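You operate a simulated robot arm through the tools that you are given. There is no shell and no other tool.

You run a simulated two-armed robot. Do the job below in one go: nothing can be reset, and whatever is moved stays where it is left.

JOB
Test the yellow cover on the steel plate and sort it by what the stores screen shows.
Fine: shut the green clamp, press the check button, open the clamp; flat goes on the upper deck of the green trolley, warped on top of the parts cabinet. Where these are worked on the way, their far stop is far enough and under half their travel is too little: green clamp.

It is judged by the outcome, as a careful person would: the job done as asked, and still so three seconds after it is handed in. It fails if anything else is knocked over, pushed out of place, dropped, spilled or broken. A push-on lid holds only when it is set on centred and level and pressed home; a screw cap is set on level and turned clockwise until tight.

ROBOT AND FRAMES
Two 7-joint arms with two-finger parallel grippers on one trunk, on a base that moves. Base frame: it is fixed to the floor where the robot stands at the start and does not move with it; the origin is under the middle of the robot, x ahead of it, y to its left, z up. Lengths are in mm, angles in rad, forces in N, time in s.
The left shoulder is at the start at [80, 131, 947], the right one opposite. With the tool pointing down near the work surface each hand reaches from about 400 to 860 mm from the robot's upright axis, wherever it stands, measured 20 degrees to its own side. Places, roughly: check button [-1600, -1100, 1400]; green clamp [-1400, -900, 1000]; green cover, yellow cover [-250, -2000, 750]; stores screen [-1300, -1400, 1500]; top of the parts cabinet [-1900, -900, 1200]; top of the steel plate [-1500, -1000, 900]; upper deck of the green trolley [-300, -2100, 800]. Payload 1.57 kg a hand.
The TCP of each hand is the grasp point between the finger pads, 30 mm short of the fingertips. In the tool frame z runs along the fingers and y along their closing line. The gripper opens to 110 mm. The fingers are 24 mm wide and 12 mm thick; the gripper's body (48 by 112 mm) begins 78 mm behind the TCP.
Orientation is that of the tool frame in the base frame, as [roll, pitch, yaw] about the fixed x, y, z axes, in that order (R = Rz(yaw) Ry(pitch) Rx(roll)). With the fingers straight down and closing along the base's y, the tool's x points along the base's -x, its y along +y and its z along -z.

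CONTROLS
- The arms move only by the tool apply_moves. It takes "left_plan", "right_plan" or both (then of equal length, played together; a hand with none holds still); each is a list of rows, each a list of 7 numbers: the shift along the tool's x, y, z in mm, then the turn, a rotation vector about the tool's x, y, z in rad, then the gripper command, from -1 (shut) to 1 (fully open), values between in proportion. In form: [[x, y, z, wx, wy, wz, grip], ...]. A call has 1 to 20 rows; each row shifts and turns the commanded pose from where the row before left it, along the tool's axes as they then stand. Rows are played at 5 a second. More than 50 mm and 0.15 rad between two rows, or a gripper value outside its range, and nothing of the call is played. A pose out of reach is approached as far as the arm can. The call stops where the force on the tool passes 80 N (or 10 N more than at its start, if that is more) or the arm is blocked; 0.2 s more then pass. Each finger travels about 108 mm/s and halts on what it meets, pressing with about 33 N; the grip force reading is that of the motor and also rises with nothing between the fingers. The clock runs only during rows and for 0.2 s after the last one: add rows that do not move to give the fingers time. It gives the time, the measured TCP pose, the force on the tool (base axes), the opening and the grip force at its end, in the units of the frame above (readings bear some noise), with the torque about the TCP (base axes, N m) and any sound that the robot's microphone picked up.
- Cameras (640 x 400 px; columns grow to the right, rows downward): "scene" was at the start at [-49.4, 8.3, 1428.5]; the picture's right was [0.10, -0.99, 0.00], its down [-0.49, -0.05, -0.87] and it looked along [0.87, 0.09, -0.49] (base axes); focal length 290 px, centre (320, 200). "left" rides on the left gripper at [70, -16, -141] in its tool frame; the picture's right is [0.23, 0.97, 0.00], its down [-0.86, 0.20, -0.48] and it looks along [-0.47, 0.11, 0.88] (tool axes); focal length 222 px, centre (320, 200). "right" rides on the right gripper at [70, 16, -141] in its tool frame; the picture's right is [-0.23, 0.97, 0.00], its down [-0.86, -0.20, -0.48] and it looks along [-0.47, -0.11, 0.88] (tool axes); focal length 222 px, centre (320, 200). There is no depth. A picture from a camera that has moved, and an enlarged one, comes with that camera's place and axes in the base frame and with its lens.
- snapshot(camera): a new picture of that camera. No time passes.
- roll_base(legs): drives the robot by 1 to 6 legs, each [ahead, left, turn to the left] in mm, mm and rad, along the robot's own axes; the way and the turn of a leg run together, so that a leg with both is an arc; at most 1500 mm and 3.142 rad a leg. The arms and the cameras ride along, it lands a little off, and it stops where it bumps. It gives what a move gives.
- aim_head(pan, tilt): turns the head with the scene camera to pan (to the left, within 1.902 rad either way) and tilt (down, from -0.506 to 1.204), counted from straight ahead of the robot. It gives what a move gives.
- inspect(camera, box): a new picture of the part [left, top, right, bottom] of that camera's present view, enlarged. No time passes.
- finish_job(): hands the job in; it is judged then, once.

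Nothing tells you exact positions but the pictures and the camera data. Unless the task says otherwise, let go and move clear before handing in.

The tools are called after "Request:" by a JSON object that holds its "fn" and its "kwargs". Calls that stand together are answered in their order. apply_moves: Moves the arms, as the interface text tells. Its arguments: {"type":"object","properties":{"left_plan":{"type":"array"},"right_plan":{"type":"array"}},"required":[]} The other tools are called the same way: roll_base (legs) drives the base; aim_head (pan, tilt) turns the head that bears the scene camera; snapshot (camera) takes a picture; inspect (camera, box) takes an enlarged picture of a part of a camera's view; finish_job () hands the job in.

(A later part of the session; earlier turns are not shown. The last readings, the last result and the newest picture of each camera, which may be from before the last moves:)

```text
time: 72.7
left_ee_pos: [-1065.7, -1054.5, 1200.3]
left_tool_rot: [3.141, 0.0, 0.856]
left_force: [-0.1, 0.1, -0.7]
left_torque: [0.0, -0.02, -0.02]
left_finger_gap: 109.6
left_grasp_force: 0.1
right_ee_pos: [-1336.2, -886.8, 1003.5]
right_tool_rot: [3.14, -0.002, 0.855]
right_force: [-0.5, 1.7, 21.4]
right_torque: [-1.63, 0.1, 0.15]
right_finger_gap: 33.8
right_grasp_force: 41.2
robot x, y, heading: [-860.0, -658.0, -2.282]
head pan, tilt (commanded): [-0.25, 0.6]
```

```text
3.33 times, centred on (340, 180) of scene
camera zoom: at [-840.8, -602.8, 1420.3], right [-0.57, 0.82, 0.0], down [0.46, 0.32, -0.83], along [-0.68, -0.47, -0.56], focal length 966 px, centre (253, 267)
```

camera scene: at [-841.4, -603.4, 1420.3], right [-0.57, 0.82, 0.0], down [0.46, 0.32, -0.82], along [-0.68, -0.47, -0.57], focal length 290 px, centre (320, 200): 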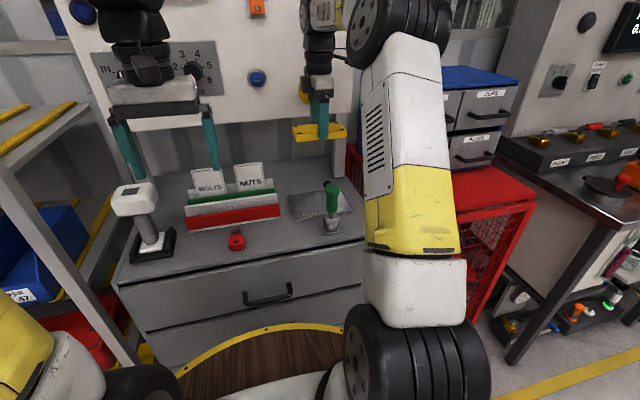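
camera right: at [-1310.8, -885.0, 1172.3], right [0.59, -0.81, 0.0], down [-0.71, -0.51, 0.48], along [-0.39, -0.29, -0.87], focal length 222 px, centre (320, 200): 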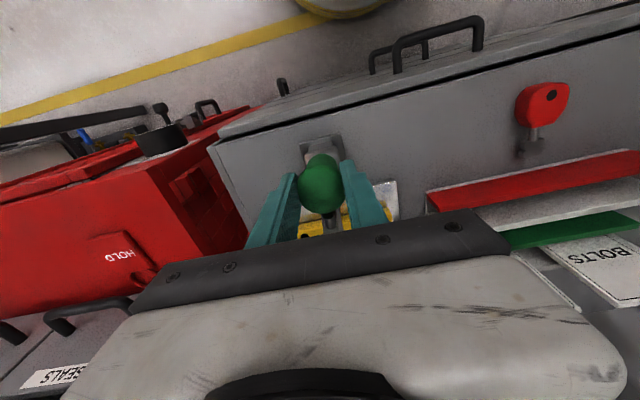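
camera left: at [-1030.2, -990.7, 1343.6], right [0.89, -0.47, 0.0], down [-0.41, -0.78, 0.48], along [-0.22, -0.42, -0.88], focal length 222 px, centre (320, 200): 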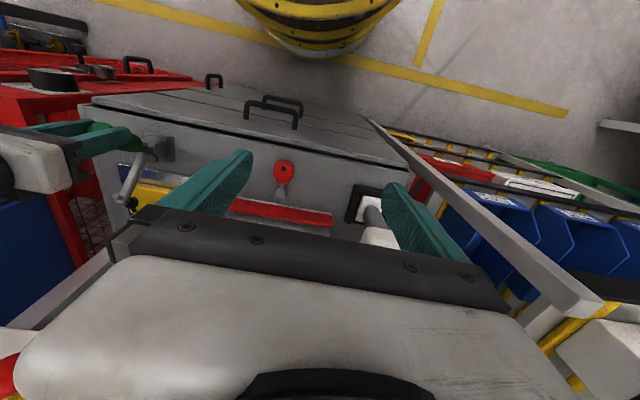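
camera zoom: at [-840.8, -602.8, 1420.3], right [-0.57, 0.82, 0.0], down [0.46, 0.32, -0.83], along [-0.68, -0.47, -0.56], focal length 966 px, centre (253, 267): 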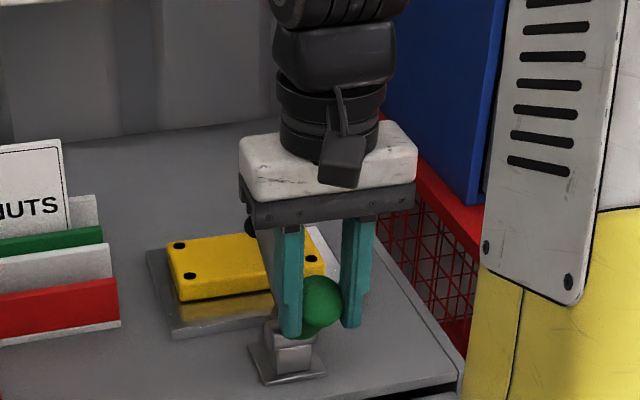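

Good, forces are modest. Continuing down the arc.

Request:
{"fn": "apply_moves", "kwargs": {"right_plan": [[5, 0, 5, 0, 0, 0, -1], [4.7, 0, 5.2, 0, 0, 0, -1], [4, 0, 5.7, 0, 0, 0, -1], [3.8, 0, 5.8, 0, 0, 0, -1], [0, 0, 0, 0, 0, 0, -1]]}}

Request:
{"fn": "inspect", "kwargs": {"camera": "scene", "box": [280, 120, 400, 240]}}

Request:
{"fn": "snapshot", "kwargs": {"camera": "left"}}

```text
time: 73.8
left_ee_pos: [-1066.9, -1053.4, 1201.1]
left_tool_rot: [3.141, 0.0, 0.856]
left_force: [0.8, 0.5, -0.2]
left_torque: [0.0, -0.03, -0.01]
left_finger_gap: 109.9
left_grasp_force: 0.1
right_ee_pos: [-1322.5, -872.2, 983.4]
right_tool_rot: [-3.141, -0.004, 0.857]
right_force: [0.4, 19.4, 23.0]
right_torque: [-1.19, 0.1, 0.37]
right_finger_gap: 34.2
right_grasp_force: 41.7
robot x, y, heading: [-861.1, -656.1, -2.286]
head pan, tilt (commanded): [-0.25, 0.6]
```

```text
3.33 times, centred on (340, 180) of scene
camera zoom: at [-840.7, -602.0, 1420.3], right [-0.57, 0.82, 0.0], down [0.46, 0.32, -0.83], along [-0.68, -0.47, -0.56], focal length 966 px, centre (253, 267)
```

zoom: 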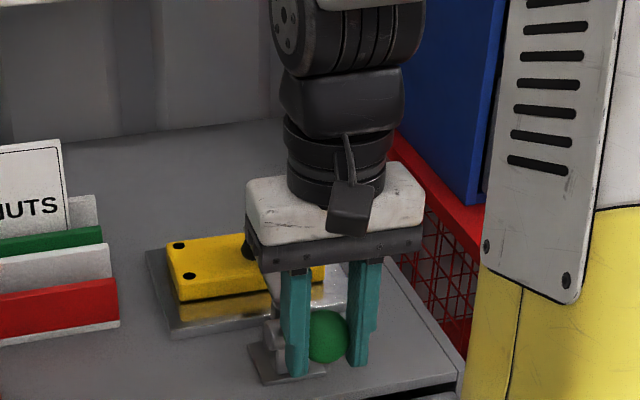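

```text
taken
camera left: at [-1030.8, -989.9, 1343.7], right [0.89, -0.47, 0.0], down [-0.41, -0.78, 0.48], along [-0.22, -0.42, -0.88], focal length 222 px, centre (320, 200)
```

left: 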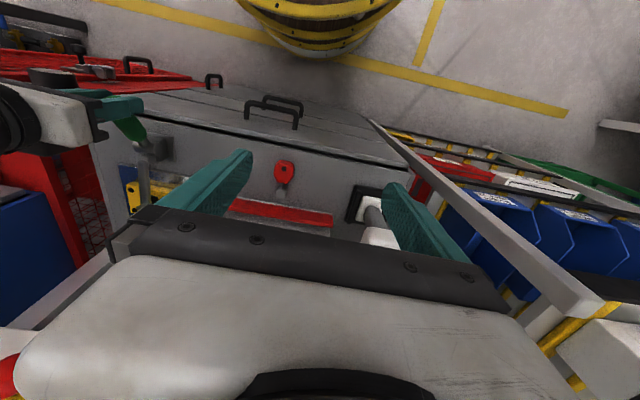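

The pad is nearly down on the cover. I'll keep following the handle down toward its stop.

Request:
{"fn": "apply_moves", "kwargs": {"right_plan": [[4.5, 0, 5.5, 0, 0, 0, -1], [3.8, 0, 6, 0, 0, 0, -1], [3, 0, 6.5, 0, 0, 0, -1], [2.5, 0, 6.5, 0, 0, 0, -1], [0, 0, 0, 0, 0, 0, -1]]}}

Request:
{"fn": "inspect", "kwargs": {"camera": "scene", "box": [280, 140, 400, 260]}}

```text
time: 75.0
left_ee_pos: [-1065.8, -1052.9, 1201.0]
left_tool_rot: [3.141, 0.001, 0.857]
left_force: [0.5, -0.6, 0.3]
left_torque: [-0.02, 0.0, -0.01]
left_finger_gap: 110.3
left_grasp_force: 0.0
right_ee_pos: [-1315.5, -862.8, 958.5]
right_tool_rot: [3.14, -0.001, 0.855]
right_force: [-12.8, 19.8, 11.8]
right_torque: [-1.12, 0.18, 0.58]
right_finger_gap: 33.8
right_grasp_force: 41.5
robot x, y, heading: [-859.6, -655.2, -2.289]
head pan, tilt (commanded): [-0.25, 0.6]
```

```text
3.33 times, centred on (340, 200) of scene
camera zoom: at [-841.6, -602.2, 1420.3], right [-0.57, 0.82, 0.0], down [0.46, 0.32, -0.83], along [-0.68, -0.47, -0.56], focal length 966 px, centre (253, 200)
```

zoom: 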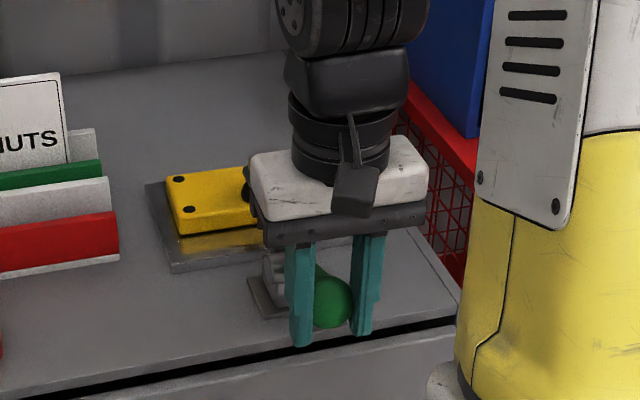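

Handle is at about 75°. I'll push on to the stop.

Request:
{"fn": "apply_moves", "kwargs": {"right_plan": [[1.5, 0, 5, 0, 0, 0, -1], [1, 0, 5, 0, 0, 0, -1], [0.6, 0, 5, 0, 0, 0, -1], [0, 0, 0, 0, 0, 0, -1]]}}

Request:
{"fn": "inspect", "kwargs": {"camera": "scene", "box": [280, 140, 400, 260]}}

Request:
{"fn": "inspect", "kwargs": {"camera": "left", "box": [60, 80, 220, 220]}}

```text
time: 76.0
left_ee_pos: [-1065.6, -1053.5, 1201.1]
left_tool_rot: [-3.14, 0.0, 0.859]
left_force: [-0.3, -0.8, 0.3]
left_torque: [-0.02, 0.0, 0.05]
left_finger_gap: 109.9
left_grasp_force: 0.1
right_ee_pos: [-1314.1, -860.2, 946.5]
right_tool_rot: [-3.14, 0.0, 0.856]
right_force: [6.5, 10.5, 26.0]
right_torque: [0.66, -0.29, 0.59]
right_finger_gap: 33.9
right_grasp_force: 42.0
robot x, y, heading: [-861.5, -657.7, -2.284]
head pan, tilt (commanded): [-0.25, 0.6]
stopped in row 4 (right hand): the force on the tool passed its limit at 102 N (the readings are from after the stop); the commanded pose is now the measured one
```

```text
3.33 times, centred on (340, 200) of scene
camera zoom: at [-840.2, -602.2, 1420.3], right [-0.57, 0.82, 0.0], down [0.46, 0.32, -0.83], along [-0.68, -0.47, -0.56], focal length 966 px, centre (253, 200)
```

zoom: 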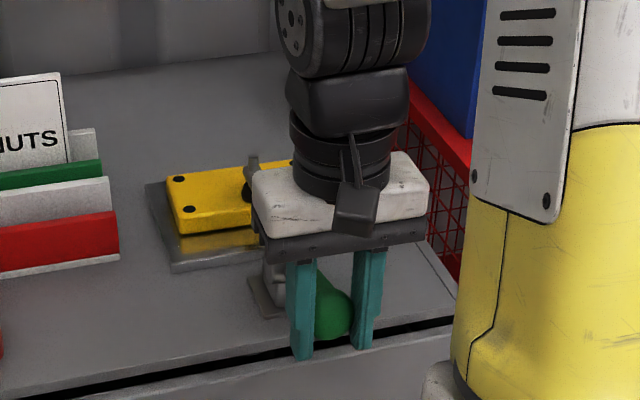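

```text
2.86 times, centred on (140, 150) of left
camera zoom: at [-1030.4, -990.2, 1343.5], right [0.89, -0.47, 0.0], down [-0.41, -0.78, 0.48], along [-0.22, -0.42, -0.88], focal length 635 px, centre (834, 343)
```

zoom: 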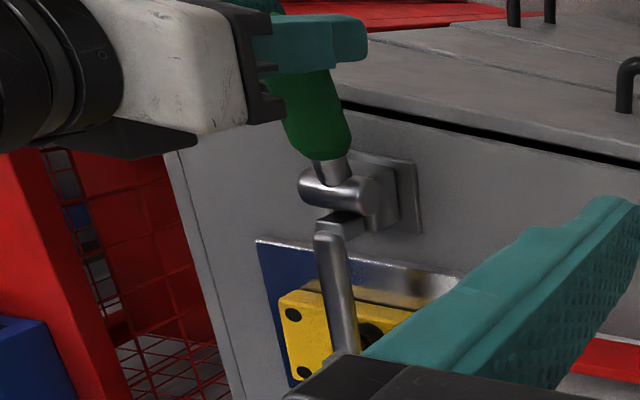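

The force rose sharply at about 80° of travel: the lever is on its far stop, with the pad arm lying across the cover. I'll let go and rise clear, then check that it stays shut.

Request:
{"fn": "apply_moves", "kwargs": {"right_plan": [[0, 0, 0, 0, 0, 0, 0.1], [0, 0, 0, 0, 0, 0, 0.4], [0, 0, 0, 0, 0, 0, 0.4], [0, 0, -30, 0, 0, 0, 0.4], [0, 0, -40, 0, 0, 0, 0.4], [0, 0, -45, 0, 0, 0, 0.4], [0, 0, -45, 0, 0, 0, 0.4], [0, 0, 0, 0, 0, 0, 0.4]]}}

Request:
{"fn": "inspect", "kwargs": {"camera": "scene", "box": [280, 140, 400, 260]}}

Request:
{"fn": "snapshot", "kwargs": {"camera": "right"}}

Request:
{"fn": "snapshot", "kwargs": {"camera": "scene"}}

```text
time: 77.8
left_ee_pos: [-1066.5, -1053.4, 1201.5]
left_tool_rot: [3.141, 0.001, 0.859]
left_force: [0.0, -0.9, -1.0]
left_torque: [-0.01, -0.01, 0.03]
left_finger_gap: 110.1
left_grasp_force: 0.1
right_ee_pos: [-1314.5, -861.1, 1107.5]
right_tool_rot: [-3.141, 0.003, 0.855]
right_force: [-0.3, -0.7, 0.3]
right_torque: [0.01, -0.03, 0.0]
right_finger_gap: 77.0
right_grasp_force: 0.0
robot x, y, heading: [-859.8, -656.4, -2.284]
head pan, tilt (commanded): [-0.25, 0.6]
```

```text
3.33 times, centred on (340, 200) of scene
camera zoom: at [-841.1, -603.1, 1420.3], right [-0.57, 0.82, 0.0], down [0.46, 0.32, -0.82], along [-0.68, -0.47, -0.57], focal length 966 px, centre (253, 200)
```

zoom: 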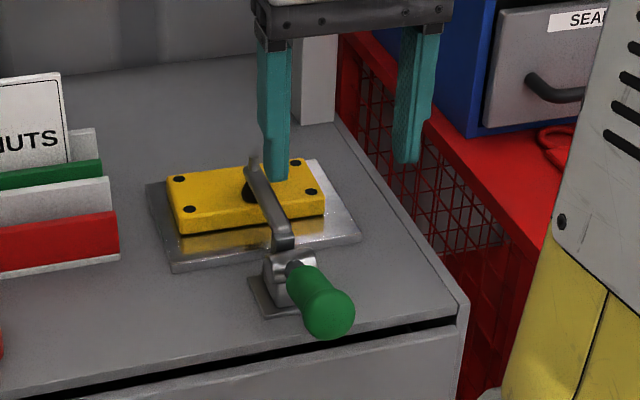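

```text
taken
camera right: at [-1255.9, -819.7, 1247.9], right [0.59, -0.81, 0.0], down [-0.71, -0.51, 0.48], along [-0.39, -0.28, -0.88], focal length 222 px, centre (320, 200)
```

right: 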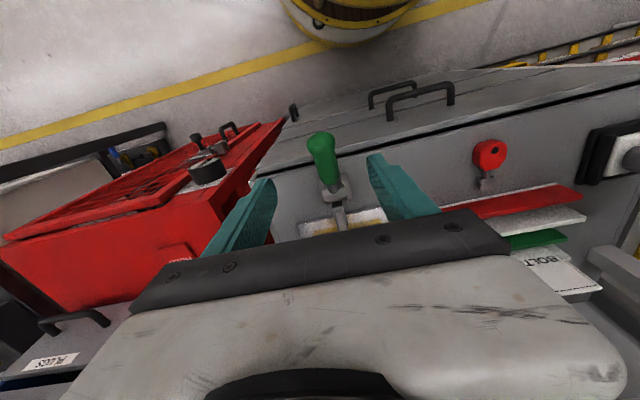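

```text
taken
camera scene: at [-841.1, -603.1, 1420.3], right [-0.57, 0.82, 0.0], down [0.46, 0.32, -0.82], along [-0.68, -0.47, -0.57], focal length 290 px, centre (320, 200)
```

scene: 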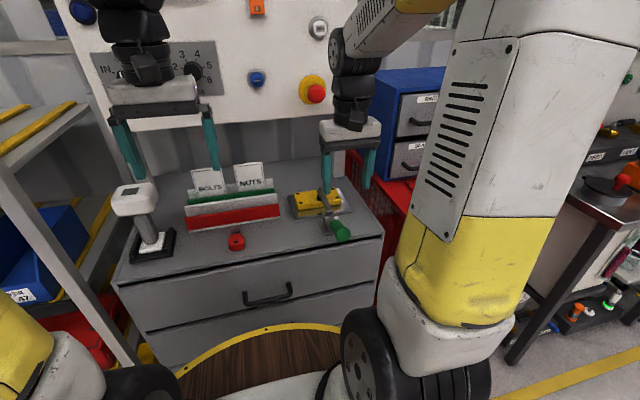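

The clamp is shut: its arm lies across the cover and the handle stays down. Next is the CHECK button: I'll raise the right hand, shut the fingers and tilt it step by step to point forward at the panel.

Request:
{"fn": "apply_moves", "kwargs": {"right_plan": [[0, 0, -50, 0, 0, 0, 0], [0, 0, -50, 0, 0, 0, -1], [0, 0, -50, 0, 0, 0, -1], [0, 0, 0, 0, -0.131, 0, -1], [0, 0, 0, 0, -0.131, 0, -1], [0, 0, 0, 0, -0.131, 0, -1], [0, 0, 0, 0, -0.131, 0, -1], [0, 0, 0, 0, -0.131, 0, -1], [0, 0, 0, 0, -0.131, 0, -1], [0, 0, 0, 0, 0, 0, -1]]}}

Request:
{"fn": "snapshot", "kwargs": {"camera": "scene"}}

```text
time: 80.0
left_ee_pos: [-1065.6, -1054.8, 1201.0]
left_tool_rot: [3.141, 0.001, 0.857]
left_force: [0.2, 0.4, -1.1]
left_torque: [0.02, 0.0, 0.01]
left_finger_gap: 110.1
left_grasp_force: 0.0
right_ee_pos: [-1314.0, -860.2, 1256.2]
right_tool_rot: [-3.14, 0.792, 0.856]
right_force: [-0.8, 0.2, 0.3]
right_torque: [0.0, -0.02, -0.01]
right_finger_gap: 0.0
right_grasp_force: 21.4
robot x, y, heading: [-859.2, -659.5, -2.286]
head pan, tilt (commanded): [-0.25, 0.6]
```

```text
taken
camera scene: at [-841.1, -603.0, 1420.3], right [-0.57, 0.82, 0.0], down [0.46, 0.32, -0.83], along [-0.68, -0.47, -0.57], focal length 290 px, centre (320, 200)
```

scene: 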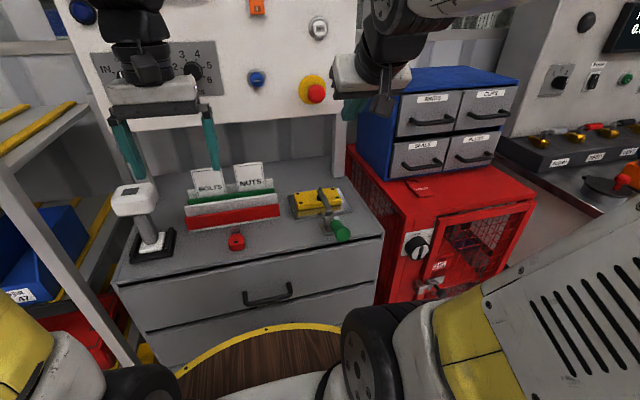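

The hand is tilted 45° forward as intended. I'll move it up and forward and finish the tilt to horizontal.

Request:
{"fn": "apply_moves", "kwargs": {"right_plan": [[-44, 0, 9, 0, 0, 0, -1], [-44, 0, 9, 0, 0, 0, -1], [-44, 0, 9, 0, 0, 0, -1], [-44, 0, 9, 0, 0, 0, -1], [0, 0, 0, 0, -0.13, 0, -1], [0, 0, 0, 0, -0.13, 0, -1], [0, 0, 0, 0, -0.13, 0, -1], [0, 0, 0, 0, -0.13, 0, -1], [0, 0, 0, 0, -0.13, 0, -1], [0, 0, 0, 0, -0.129, 0, -1], [0, 0, 0, 0, 0, 0, -1]]}}

Request:
{"fn": "aim_head", "kwargs": {"pan": -0.25, "tilt": 0.2}}

Request:
{"fn": "snapshot", "kwargs": {"camera": "scene"}}

Request:
{"fn": "snapshot", "kwargs": {"camera": "right"}}

```text
time: 82.4
left_ee_pos: [-1066.3, -1053.0, 1200.9]
left_tool_rot: [-3.141, -0.002, 0.858]
left_force: [-1.1, 0.0, -0.7]
left_torque: [0.01, 0.0, -0.03]
left_finger_gap: 109.9
left_grasp_force: 0.1
right_ee_pos: [-1411.3, -974.1, 1355.7]
right_tool_rot: [-2.316, 1.568, 1.682]
right_force: [0.4, 0.0, -0.5]
right_torque: [0.0, 0.01, -0.04]
right_finger_gap: 0.0
right_grasp_force: 21.3
robot x, y, heading: [-860.6, -659.5, -2.286]
head pan, tilt (commanded): [-0.25, 0.6]
```

```text
time: 83.2
left_ee_pos: [-1065.8, -1053.6, 1200.6]
left_tool_rot: [-3.14, -0.001, 0.856]
left_force: [-0.7, 0.4, -0.6]
left_torque: [0.02, -0.03, 0.0]
left_finger_gap: 110.0
left_grasp_force: 0.0
right_ee_pos: [-1412.8, -974.6, 1355.2]
right_tool_rot: [-2.589, 1.569, 1.409]
right_force: [0.4, 0.5, -0.3]
right_torque: [0.02, 0.0, 0.01]
right_finger_gap: 0.0
right_grasp_force: 21.1
robot x, y, heading: [-859.3, -657.5, -2.288]
head pan, tilt (commanded): [-0.25, 0.201]
```

```text
taken
camera scene: at [-845.1, -605.8, 1457.0], right [-0.57, 0.82, 0.0], down [0.16, 0.11, -0.98], along [-0.8, -0.56, -0.2], focal length 290 px, centre (320, 200)
```

scene: 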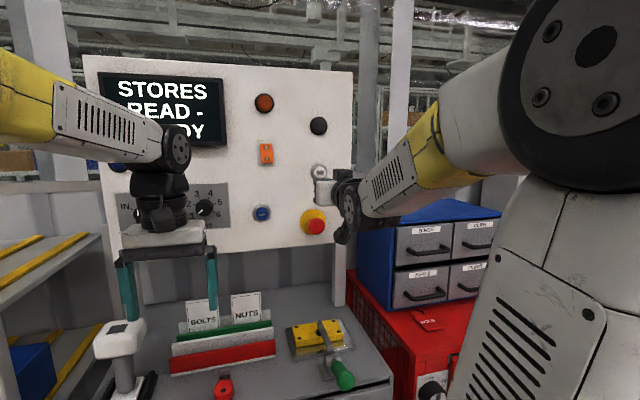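

```text
taken
camera right: at [-1306.4, -878.3, 1285.7], right [0.73, -0.64, 0.23], down [0.16, 0.49, 0.86], along [-0.66, -0.59, 0.46], focal length 222 px, centre (320, 200)
```

right: 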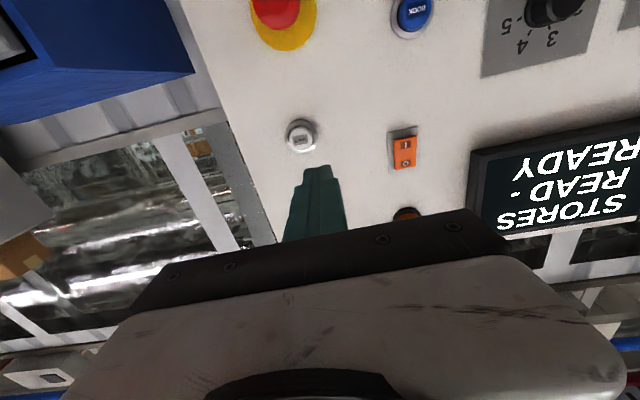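

The hand points at the panel. I'll enlarge the hand camera to line the fingertips up with CHECK precisely.

Request:
{"fn": "inspect", "kwargs": {"camera": "right", "box": [250, 90, 380, 190]}}

Request:
{"fn": "inspect", "kwargs": {"camera": "scene", "box": [280, 130, 400, 260]}}

```text
4.00 times, centred on (315, 140) of right
camera zoom: at [-1306.4, -878.3, 1285.7], right [0.73, -0.64, 0.23], down [0.16, 0.49, 0.86], along [-0.66, -0.59, 0.46], focal length 888 px, centre (340, 440)
```

zoom: 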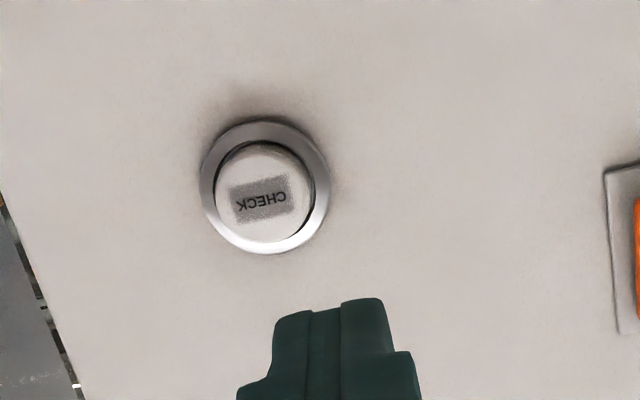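

```text
3.08 times, centred on (340, 195) of scene
camera zoom: at [-845.1, -605.8, 1457.0], right [-0.57, 0.82, 0.0], down [0.16, 0.11, -0.98], along [-0.8, -0.56, -0.2], focal length 892 px, centre (258, 215)
```

zoom: 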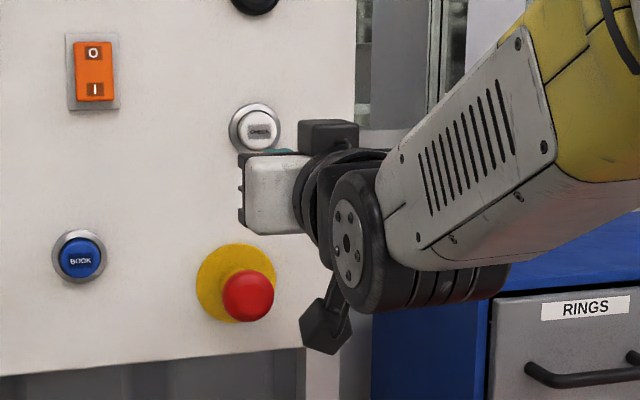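

CHECK is about 36 mm right and 6 mm up from the fingers' line, some 230 mm ahead of the grasp point. I'll line up and close most of the distance.

Request:
{"fn": "apply_moves", "kwargs": {"right_plan": [[-6, -35.5, 0, 0, 0, 0, -1], [0, 0, 45, 0, 0, 0, -1], [0, 0, 45, 0, 0, 0, -1], [0, 0, 45, 0, 0, 0, -1], [0, 0, 30, 0, 0, 0, -1], [0, 0, 0, 0, 0, 0, -1]]}}

Request:
{"fn": "snapshot", "kwargs": {"camera": "right"}}

Request:
{"fn": "inspect", "kwargs": {"camera": "scene", "box": [260, 110, 400, 260]}}

```text
time: 84.6
left_ee_pos: [-1066.5, -1053.3, 1201.6]
left_tool_rot: [3.141, -0.003, 0.858]
left_force: [-0.6, -0.1, -0.8]
left_torque: [-0.01, 0.01, -0.01]
left_finger_gap: 110.0
left_grasp_force: 0.2
right_ee_pos: [-1547.0, -1077.2, 1360.4]
right_tool_rot: [-2.639, 1.568, 1.356]
right_force: [-0.1, 0.4, 0.3]
right_torque: [-0.01, 0.02, 0.0]
right_finger_gap: 0.2
right_grasp_force: 21.0
robot x, y, heading: [-861.0, -656.9, -2.285]
head pan, tilt (commanded): [-0.25, 0.201]
```

```text
taken
camera right: at [-1441.9, -980.3, 1291.3], right [0.74, -0.64, 0.23], down [0.16, 0.49, 0.86], along [-0.66, -0.59, 0.46], focal length 222 px, centre (320, 200)
```

right: 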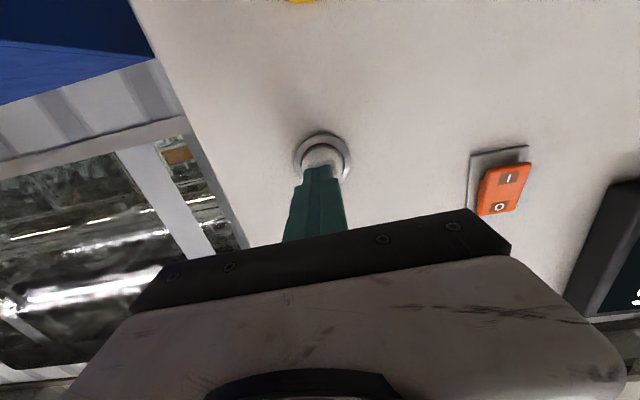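

```text
2.67 times, centred on (330, 185) of scene
camera zoom: at [-845.1, -605.9, 1457.1], right [-0.57, 0.82, 0.0], down [0.16, 0.11, -0.98], along [-0.8, -0.56, -0.2], focal length 773 px, centre (293, 240)
```

zoom: 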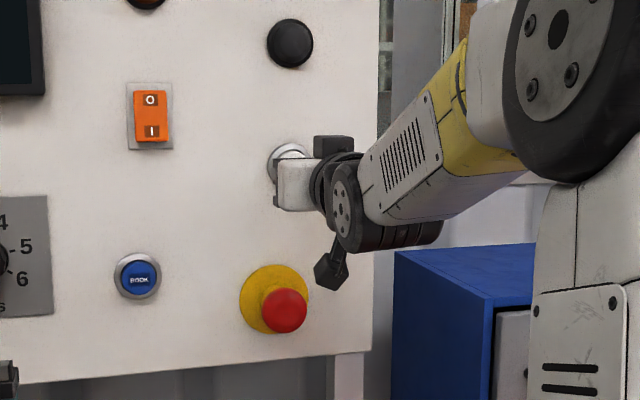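

Fingertips are in line with the cap. I'll advance slowly until it gives.

Request:
{"fn": "apply_moves", "kwargs": {"right_plan": [[2, 0, 10, 0, 0, 0, -1], [0, 0, 10, 0, 0, 0, -1], [0, 0, 6, 0, 0, 0, -1], [0, 0, 0, 0, 0, 0, -1]]}}

Request:
{"fn": "inspect", "kwargs": {"camera": "right", "box": [250, 100, 390, 220]}}

```text
time: 85.6
left_ee_pos: [-1063.3, -1052.5, 1201.2]
left_tool_rot: [-3.142, 0.001, 0.856]
left_force: [0.1, -0.2, -0.9]
left_torque: [-0.01, -0.02, -0.01]
left_finger_gap: 110.0
left_grasp_force: 0.0
right_ee_pos: [-1562.3, -1092.7, 1359.3]
right_tool_rot: [-2.735, 1.567, 1.259]
right_force: [35.8, 33.4, -9.3]
right_torque: [0.19, -0.12, 0.27]
right_finger_gap: 0.0
right_grasp_force: 21.4
robot x, y, heading: [-858.6, -656.1, -2.285]
head pan, tilt (commanded): [-0.25, 0.201]
heard: click
```

```text
3.33 times, centred on (320, 160) of right
camera zoom: at [-1456.2, -996.7, 1289.7], right [0.73, -0.64, 0.23], down [0.16, 0.49, 0.86], along [-0.66, -0.59, 0.46], focal length 740 px, centre (320, 333)
```

zoom: 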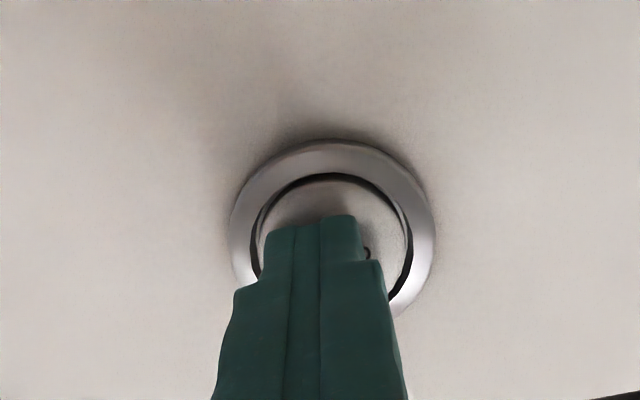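

A click was heard: the button is pressed. I'll withdraw and read the screen.

Request:
{"fn": "apply_moves", "kwargs": {"right_plan": [[0, 0, -20, 0, 0, 0, -1], [0, 0, -40, 0, 0, 0, -1], [0, 0, -45, 0, 0, 0, -1], [0, 0, 0, 0, 0, 0, -1]]}}

Request:
{"fn": "snapshot", "kwargs": {"camera": "scene"}}

Request:
{"fn": "inspect", "kwargs": {"camera": "scene", "box": [80, 60, 240, 160]}}

Request:
{"fn": "snapshot", "kwargs": {"camera": "right"}}

```text
time: 86.6
left_ee_pos: [-1065.5, -1055.3, 1200.7]
left_tool_rot: [-3.142, 0.0, 0.859]
left_force: [0.1, 0.3, -1.2]
left_torque: [0.02, -0.01, -0.01]
left_finger_gap: 110.1
left_grasp_force: 0.1
right_ee_pos: [-1496.1, -1015.0, 1358.5]
right_tool_rot: [-2.709, 1.57, 1.287]
right_force: [-0.1, 0.5, 0.4]
right_torque: [0.02, -0.02, 0.04]
right_finger_gap: 0.1
right_grasp_force: 21.5
robot x, y, heading: [-859.7, -658.2, -2.289]
head pan, tilt (commanded): [-0.25, 0.201]
```

```text
taken
camera scene: at [-845.1, -605.8, 1457.1], right [-0.57, 0.82, 0.0], down [0.16, 0.11, -0.98], along [-0.8, -0.56, -0.2], focal length 290 px, centre (320, 200)
```

scene: 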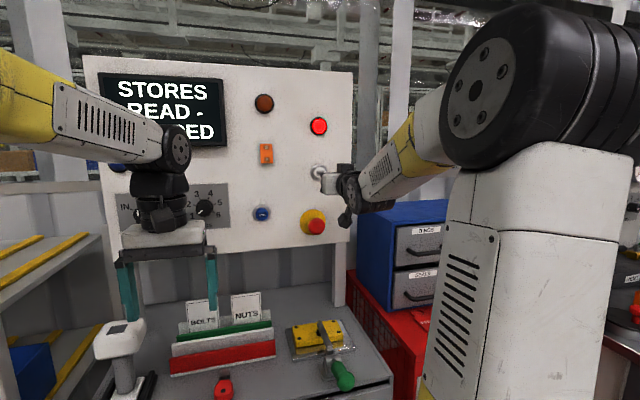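

```text
4.00 times, centred on (160, 110) of scene
camera zoom: at [-845.1, -605.8, 1457.1], right [-0.57, 0.82, 0.0], down [0.16, 0.11, -0.98], along [-0.8, -0.56, -0.2], focal length 1160 px, centre (960, 560)
```

zoom: 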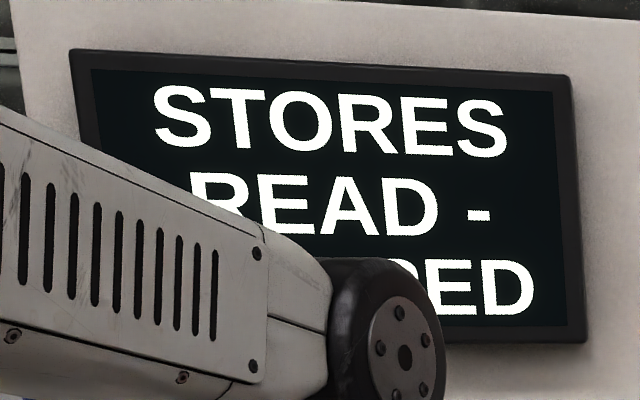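

```text
taken
camera right: at [-1390.4, -919.9, 1290.5], right [0.73, -0.64, 0.23], down [0.16, 0.49, 0.86], along [-0.66, -0.59, 0.46], focal length 222 px, centre (320, 200)
```

right: 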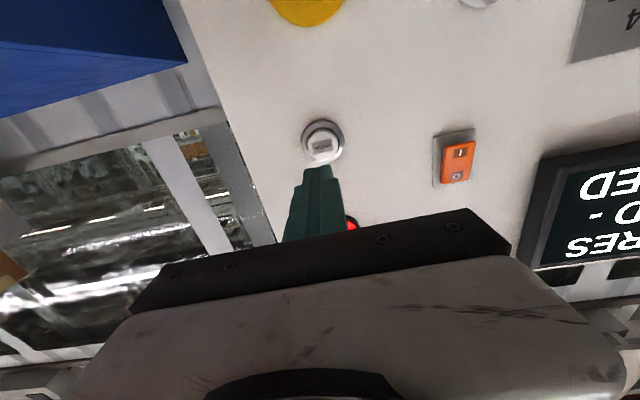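

The lamp has turned red and the screen text has changed, ending in "…ED", but my left forearm covers part of it. I'll lower the left hand (it's in free space in front of the cabinet) to read the whole screen.

Request:
{"fn": "apply_moves", "kwargs": {"left_plan": [[0, 0, 40, 0, 0, 0, 1], [0, 0, 40, 0, 0, 0, 1], [0, 0, 40, 0, 0, 0, 1], [0, 0, 40, 0, 0, 0, 1], [0, 0, 0, 0, 0, 0, 1]]}}

Request:
{"fn": "aim_head", "kwargs": {"pan": 0.1, "tilt": 0.1}}

Request:
{"fn": "snapshot", "kwargs": {"camera": "scene"}}

```text
time: 87.8
left_ee_pos: [-1066.3, -1054.9, 1040.9]
left_tool_rot: [3.141, 0.001, 0.856]
left_force: [0.1, 0.1, 0.8]
left_torque: [0.02, -0.03, 0.02]
left_finger_gap: 110.2
left_grasp_force: 0.1
right_ee_pos: [-1495.5, -1015.7, 1359.5]
right_tool_rot: [-2.634, 1.568, 1.365]
right_force: [-0.1, 0.3, 0.3]
right_torque: [0.01, 0.01, -0.01]
right_finger_gap: 0.0
right_grasp_force: 21.6
robot x, y, heading: [-862.3, -655.4, -2.282]
head pan, tilt (commanded): [-0.25, 0.201]
```

```text
time: 88.7
left_ee_pos: [-1065.9, -1053.9, 1041.9]
left_tool_rot: [-3.141, 0.001, 0.858]
left_force: [0.7, 0.1, 0.1]
left_torque: [0.0, 0.0, 0.0]
left_finger_gap: 110.0
left_grasp_force: 0.0
right_ee_pos: [-1495.3, -1015.5, 1359.3]
right_tool_rot: [-2.642, 1.569, 1.354]
right_force: [0.4, -0.5, 0.1]
right_torque: [0.01, 0.0, 0.01]
right_finger_gap: 0.0
right_grasp_force: 21.5
robot x, y, heading: [-857.2, -660.6, -2.287]
head pan, tilt (commanded): [0.099, 0.099]
```

```text
taken
camera scene: at [-821.7, -627.8, 1466.5], right [-0.82, 0.58, 0.0], down [0.06, 0.08, -0.99], along [-0.57, -0.81, -0.1], focal length 290 px, centre (320, 200)
```

scene: 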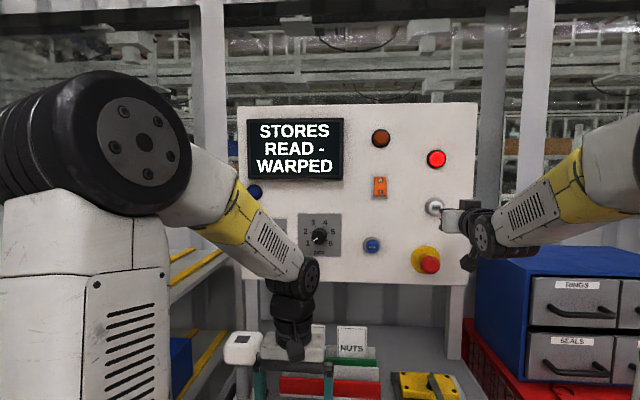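

The screen reads "STORES READ - WARPED", so the cover goes on top of the parts cabinet (the blue drawer unit). First I'll open the clamp: bring the right hand back along the same path until it points down above the handle.

Request:
{"fn": "apply_moves", "kwargs": {"right_plan": [[2, 18, -43, 0, 0, 0, -1], [2, 18, -42, 0, 0, 0, -1], [0, 0, 0, 0, 0.13, 0, -1], [0, 0, 0, 0, 0.13, 0, -1], [0, 0, 0, 0, 0.13, 0, -1], [0, 0, 0, 0, 0.13, 0, -1], [0, 0, 0, 0, 0.13, 0, -1], [0, 0, 0, 0, 0.13, 0, -1], [44, 0, -9, 0, 0, 0, -1], [44, 0, -9, 0, 0, 0, -1], [44, 0, -9, 0, 0, 0, -1], [44, 0, -9, 0, 0, 0, -1], [0, 0, 0, 0, 0.131, 0, 0.4], [0, 0, 0, 0, 0.131, 0, 0.4], [0, 0, 0, 0, 0.131, 0, 0.4], [0, 0, 0, 0, 0.131, 0, 0.4], [0, 0, 0, 0, 0.131, 0, 0.4], [0, 0, 0, 0, 0.131, 0, 0.4], [0, 0, 0, 0, 0, 0, 0.4]]}}

Request:
{"fn": "aim_head", "kwargs": {"pan": -0.25, "tilt": 0.6}}

Request:
{"fn": "snapshot", "kwargs": {"camera": "scene"}}

Request:
{"fn": "snapshot", "kwargs": {"camera": "right"}}

```text
time: 92.7
left_ee_pos: [-1065.9, -1055.3, 1042.0]
left_tool_rot: [-3.141, -0.001, 0.857]
left_force: [-1.0, -0.8, -0.4]
left_torque: [0.02, 0.0, 0.0]
left_finger_gap: 110.0
left_grasp_force: 0.1
right_ee_pos: [-1315.2, -862.0, 1256.3]
right_tool_rot: [-3.139, 0.001, 0.855]
right_force: [0.3, 0.0, -0.8]
right_torque: [0.0, -0.03, -0.02]
right_finger_gap: 77.2
right_grasp_force: 0.1
robot x, y, heading: [-860.7, -654.2, -2.287]
head pan, tilt (commanded): [0.099, 0.099]
```

```text
time: 93.6
left_ee_pos: [-1066.0, -1055.6, 1041.7]
left_tool_rot: [3.141, 0.0, 0.857]
left_force: [-0.7, 0.1, 1.3]
left_torque: [0.02, -0.01, 0.01]
left_finger_gap: 109.8
left_grasp_force: 0.0
right_ee_pos: [-1314.5, -862.6, 1256.3]
right_tool_rot: [-3.139, 0.003, 0.854]
right_force: [0.3, -0.6, -0.3]
right_torque: [0.01, -0.01, -0.01]
right_finger_gap: 76.8
right_grasp_force: 0.1
robot x, y, heading: [-859.2, -660.1, -2.287]
head pan, tilt (commanded): [-0.25, 0.6]
```

```text
taken
camera scene: at [-841.1, -603.2, 1420.4], right [-0.57, 0.82, 0.0], down [0.46, 0.32, -0.83], along [-0.68, -0.47, -0.56], focal length 290 px, centre (320, 200)
```

scene: 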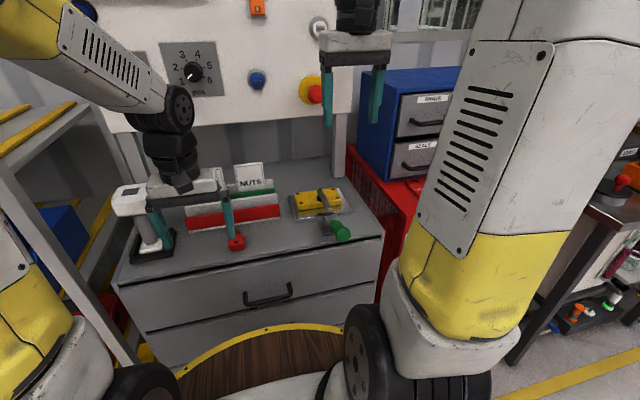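

```text
taken
camera right: at [-1255.5, -820.2, 1397.0], right [0.59, -0.81, 0.0], down [-0.71, -0.51, 0.48], along [-0.39, -0.28, -0.88], focal length 222 px, centre (320, 200)
```

right: 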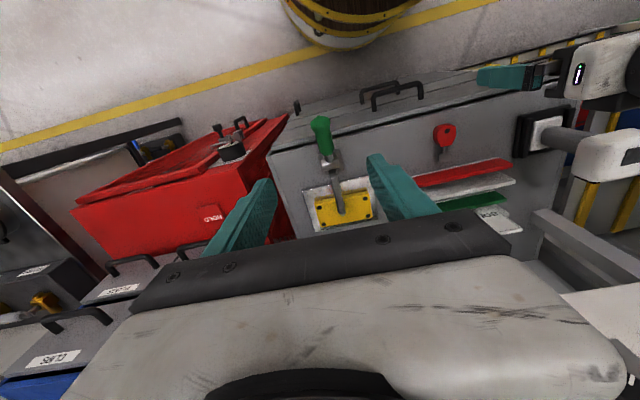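

The hand is back over the lever. I'll come down with fingers open either side of the knob.

Request:
{"fn": "apply_moves", "kwargs": {"right_plan": [[0, 0, 45, 0, 0, 0, 0.4], [0, 0, 45, 0, 0, 0, 0.4], [0, 0, 45, 0, 0, 0, 0.4], [0, 0, 45, 0, 0, 0, 0.4], [0, 0, 45, 0, 0, 0, 0.4], [0, 0, 40, 0, 0, 0, 0.4], [0, 0, 0, 0, 0, 0, 0.4]]}}

Request:
{"fn": "snapshot", "kwargs": {"camera": "right"}}

Request:
{"fn": "inspect", "kwargs": {"camera": "scene", "box": [280, 140, 400, 260]}}

```text
time: 95.2
left_ee_pos: [-1065.9, -1054.5, 1040.5]
left_tool_rot: [3.141, 0.001, 0.857]
left_force: [-0.6, -0.5, -0.4]
left_torque: [0.01, -0.02, 0.01]
left_finger_gap: 109.9
left_grasp_force: 0.1
right_ee_pos: [-1313.4, -861.2, 990.8]
right_tool_rot: [-3.139, 0.002, 0.854]
right_force: [0.6, -0.1, -0.3]
right_torque: [-0.01, -0.03, 0.02]
right_finger_gap: 77.1
right_grasp_force: 0.0
robot x, y, heading: [-861.0, -654.6, -2.283]
head pan, tilt (commanded): [-0.25, 0.6]
```

```text
taken
camera right: at [-1256.1, -820.4, 1131.4], right [0.59, -0.81, 0.0], down [-0.71, -0.51, 0.48], along [-0.39, -0.28, -0.88], focal length 222 px, centre (320, 200)
```

right: 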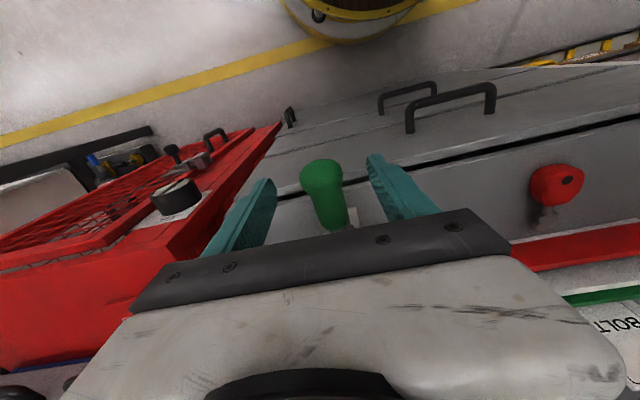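

```text
3.33 times, centred on (340, 200) of scene
camera zoom: at [-841.1, -603.1, 1420.3], right [-0.57, 0.82, 0.0], down [0.46, 0.32, -0.82], along [-0.68, -0.47, -0.57], focal length 966 px, centre (253, 200)
```

zoom: 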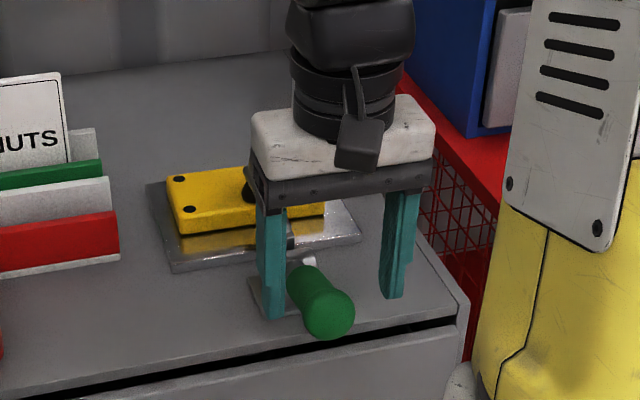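

The knob is slightly forward of the hand's line; I'll shift 10 mm and lower onto it, then close.

Request:
{"fn": "apply_moves", "kwargs": {"right_plan": [[-10, -2, 0, 0, 0, 0, 0.4], [0, 0, 25, 0, 0, 0, 0.4], [0, 0, 20, 0, 0, 0, 0.4], [0, 0, 0, 0, 0, 0, 0.4], [0, 0, 0, 0, 0, 0, -1], [0, 0, 0, 0, 0, 0, -1], [0, 0, 0, 0, 0, 0, -1]]}}

Request:
{"fn": "inspect", "kwargs": {"camera": "scene", "box": [280, 140, 400, 260]}}

```text
time: 96.8
left_ee_pos: [-1065.7, -1054.1, 1041.7]
left_tool_rot: [-3.141, 0.0, 0.857]
left_force: [-1.0, 0.5, 0.0]
left_torque: [-0.03, 0.02, 0.02]
left_finger_gap: 109.9
left_grasp_force: 0.0
right_ee_pos: [-1321.0, -870.3, 945.9]
right_tool_rot: [-3.142, 0.002, 0.859]
right_force: [10.0, -8.5, -2.3]
right_torque: [-0.15, -0.29, 1.05]
right_finger_gap: 34.0
right_grasp_force: 41.5
robot x, y, heading: [-863.3, -664.1, -2.281]
head pan, tilt (commanded): [-0.25, 0.6]
```

```text
3.33 times, centred on (340, 200) of scene
camera zoom: at [-840.8, -603.6, 1420.3], right [-0.57, 0.82, 0.0], down [0.46, 0.32, -0.82], along [-0.68, -0.47, -0.57], focal length 966 px, centre (253, 200)
```

zoom: 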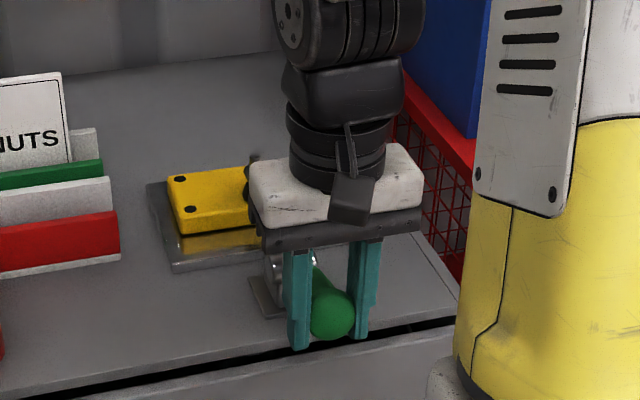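

I have the knob again. I'll lift it back up along the arc in small steps, watching the forces.

Request:
{"fn": "apply_moves", "kwargs": {"right_plan": [[-1, 0, -6.8, 0, 0, 0, -1], [-1.6, 0, -6.8, 0, 0, 0, -1], [-2.4, 0, -6.5, 0, 0, 0, -1], [-2.8, 0, -6.4, 0, 0, 0, -1], [0, 0, 0, 0, 0, 0, -1]]}}

Request:
{"fn": "inspect", "kwargs": {"camera": "scene", "box": [280, 140, 400, 260]}}

```text
time: 98.0
left_ee_pos: [-1065.9, -1056.5, 1041.7]
left_tool_rot: [3.141, -0.003, 0.856]
left_force: [0.1, -0.4, -0.6]
left_torque: [0.0, -0.02, -0.03]
left_finger_gap: 109.9
left_grasp_force: 0.0
right_ee_pos: [-1328.3, -876.1, 972.7]
right_tool_rot: [3.141, 0.002, 0.858]
right_force: [14.3, -25.4, -28.5]
right_torque: [1.04, -0.98, 1.38]
right_finger_gap: 34.2
right_grasp_force: 41.4
robot x, y, heading: [-863.6, -656.0, -2.285]
head pan, tilt (commanded): [-0.25, 0.6]
```

```text
3.33 times, centred on (340, 200) of scene
camera zoom: at [-841.2, -604.6, 1420.4], right [-0.57, 0.82, 0.0], down [0.46, 0.32, -0.82], along [-0.68, -0.47, -0.57], focal length 966 px, centre (253, 200)
```

zoom: 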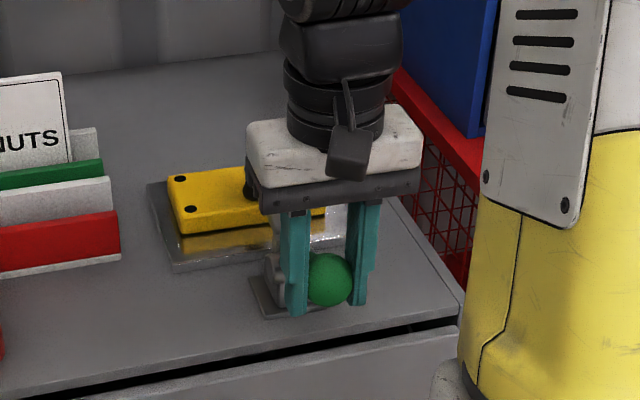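

Request:
{"fn": "apply_moves", "kwargs": {"right_plan": [[-2.6, 1, -6, 0, 0, 0, -1], [-3.2, 0.5, -6, 0, 0, 0, -1], [-4, 0, -5.7, 0, 0, 0, -1], [-4.4, 0, -5.3, 0, 0, 0, -1], [-4.8, 0, -5, 0, 0, 0, -1], [-5, 0, -4.7, 0, 0, 0, -1], [0, 0, 0, 0, 0, 0, -1]]}}

Request:
{"fn": "inspect", "kwargs": {"camera": "scene", "box": [280, 140, 400, 260]}}

```text
time: 99.6
left_ee_pos: [-1066.3, -1054.7, 1041.4]
left_tool_rot: [3.142, -0.002, 0.856]
left_force: [0.4, 0.6, 0.8]
left_torque: [0.01, 0.0, -0.04]
left_finger_gap: 109.7
left_grasp_force: 0.1
right_ee_pos: [-1341.0, -895.0, 1003.1]
right_tool_rot: [-3.14, 0.0, 0.855]
right_force: [14.9, -15.4, -34.0]
right_torque: [0.76, -1.69, 1.32]
right_finger_gap: 34.1
right_grasp_force: 41.4
robot x, y, heading: [-858.7, -656.3, -2.286]
head pan, tilt (commanded): [-0.25, 0.6]
```

```text
3.33 times, centred on (340, 200) of scene
camera zoom: at [-841.3, -604.1, 1420.4], right [-0.57, 0.82, 0.0], down [0.46, 0.32, -0.82], along [-0.68, -0.47, -0.57], focal length 966 px, centre (253, 200)
```

zoom: 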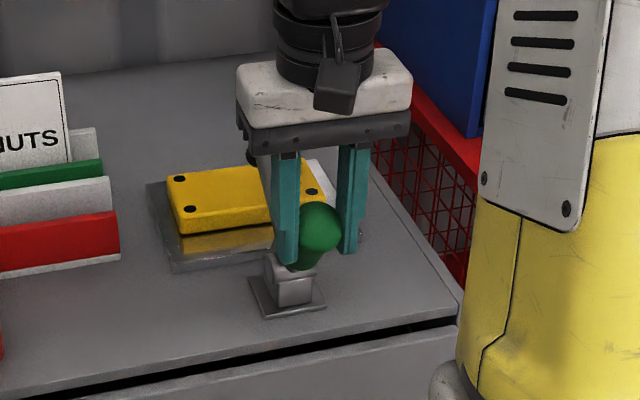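

Request:
{"fn": "apply_moves", "kwargs": {"right_plan": [[-6, 0.5, -3.5, 0, 0, 0, -1], [-6.3, 0, -4, 0, 0, 0, -1], [-6, 0, -3.3, 0, 0, 0, -1], [-6.2, 0, -3, 0, 0, 0, -1], [-6.5, 0, -2.2, 0, 0, 0, -1], [-6.6, 0, -1.8, 0, 0, 0, -1], [0, 0, 0, 0, 0, 0, -1]]}}

Request:
{"fn": "inspect", "kwargs": {"camera": "scene", "box": [280, 140, 400, 260]}}

```text
time: 101.2
left_ee_pos: [-1065.7, -1055.7, 1040.5]
left_tool_rot: [3.141, 0.0, 0.858]
left_force: [-0.2, -0.4, -0.8]
left_torque: [0.01, -0.01, 0.01]
left_finger_gap: 110.3
left_grasp_force: 0.0
right_ee_pos: [-1365.7, -921.7, 1022.3]
right_tool_rot: [-3.14, -0.002, 0.852]
right_force: [23.6, 0.1, -12.3]
right_torque: [0.62, -2.11, 0.86]
right_finger_gap: 33.8
right_grasp_force: 41.7
robot x, y, heading: [-858.9, -656.8, -2.283]
head pan, tilt (commanded): [-0.25, 0.6]
```

```text
3.33 times, centred on (340, 200) of scene
camera zoom: at [-840.5, -603.3, 1420.3], right [-0.57, 0.82, 0.0], down [0.46, 0.32, -0.83], along [-0.68, -0.47, -0.56], focal length 966 px, centre (253, 200)
```

zoom: 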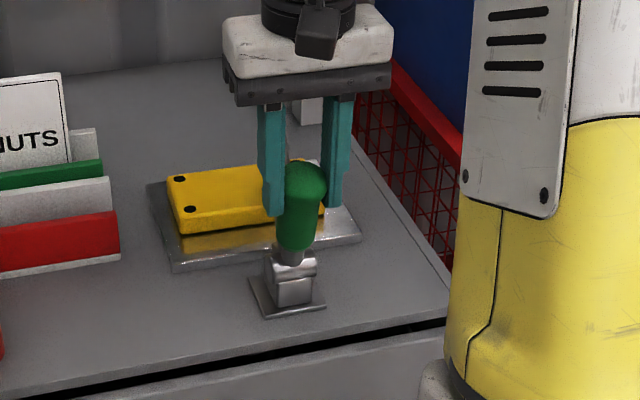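

Request:
{"fn": "apply_moves", "kwargs": {"right_plan": [[-6, 0, -1.2, 0, 0, 0, -1], [-6, 0, -0.8, 0, 0, 0, -1], [-5, 0, -0.5, 0, 0, 0, -1], [-3, 0, 0, 0, 0, 0, -1], [0, 0, 0, 0, 0, 0, -1]]}}

Request:
{"fn": "inspect", "kwargs": {"camera": "scene", "box": [280, 140, 400, 260]}}

```text
time: 102.4
left_ee_pos: [-1066.1, -1055.2, 1041.6]
left_tool_rot: [-3.141, 0.0, 0.857]
left_force: [0.8, 0.6, 0.1]
left_torque: [0.0, 0.03, -0.02]
left_finger_gap: 110.0
left_grasp_force: 0.1
right_ee_pos: [-1377.5, -936.4, 1024.2]
right_tool_rot: [-3.141, -0.002, 0.854]
right_force: [27.9, 0.0, -15.5]
right_torque: [0.32, -1.38, 0.33]
right_finger_gap: 33.8
right_grasp_force: 41.7
robot x, y, heading: [-857.8, -655.4, -2.286]
head pan, tilt (commanded): [-0.25, 0.6]
```

```text
3.33 times, centred on (340, 200) of scene
camera zoom: at [-840.3, -603.3, 1420.3], right [-0.57, 0.82, 0.0], down [0.46, 0.32, -0.83], along [-0.68, -0.47, -0.56], focal length 966 px, centre (253, 200)
```

zoom: 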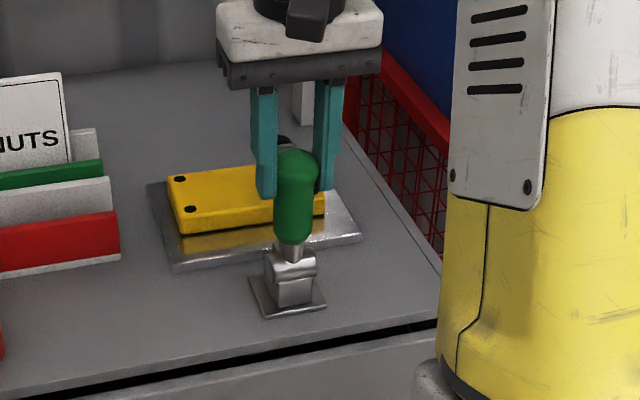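

The handle is back at its original upright place, arm raised. Releasing and rising clear.

Request:
{"fn": "apply_moves", "kwargs": {"right_plan": [[0, 0, 0, 0, 0, 0, 0.1], [0, 0, 0, 0, 0, 0, 0.4], [0, 0, 0, 0, 0, 0, 0.4], [0, 0, -30, 0, 0, 0, 0.4], [0, 0, -40, 0, 0, 0, 0.4], [0, 0, -40, 0, 0, 0, 0.4], [0, 0, 0, 0, 0, 0, 0.4]]}}

Request:
{"fn": "inspect", "kwargs": {"camera": "scene", "box": [280, 120, 400, 240]}}

Request:
{"fn": "snapshot", "kwargs": {"camera": "right"}}

```text
time: 104.0
left_ee_pos: [-1065.2, -1055.1, 1043.1]
left_tool_rot: [-3.141, 0.0, 0.857]
left_force: [-0.4, 0.4, -1.0]
left_torque: [0.0, -0.02, 0.04]
left_finger_gap: 110.0
left_grasp_force: 0.0
right_ee_pos: [-1379.1, -936.5, 1135.0]
right_tool_rot: [-3.139, 0.0, 0.856]
right_force: [0.4, -0.3, -0.4]
right_torque: [-0.02, 0.04, -0.01]
right_finger_gap: 77.0
right_grasp_force: 0.1
robot x, y, heading: [-861.1, -658.0, -2.278]
head pan, tilt (commanded): [-0.25, 0.6]
```

```text
3.33 times, centred on (340, 180) of scene
camera zoom: at [-841.1, -603.1, 1420.3], right [-0.57, 0.82, 0.0], down [0.46, 0.32, -0.82], along [-0.68, -0.47, -0.57], focal length 966 px, centre (253, 267)
```

zoom: 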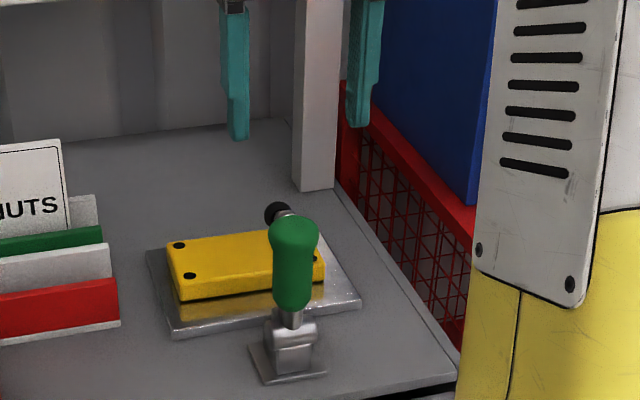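

```text
taken
camera right: at [-1320.4, -895.2, 1275.9], right [0.59, -0.81, 0.0], down [-0.71, -0.51, 0.48], along [-0.39, -0.28, -0.88], focal length 222 px, centre (320, 200)
```

right: 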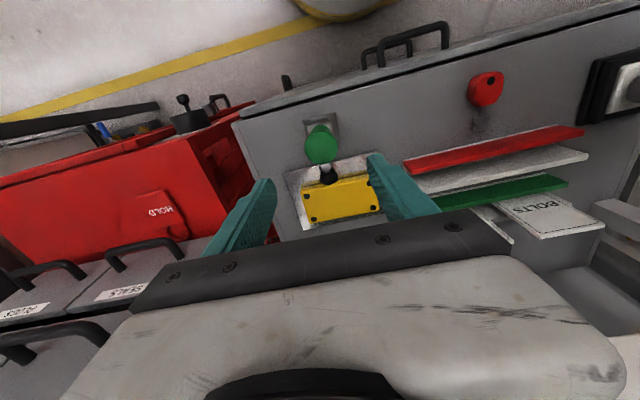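

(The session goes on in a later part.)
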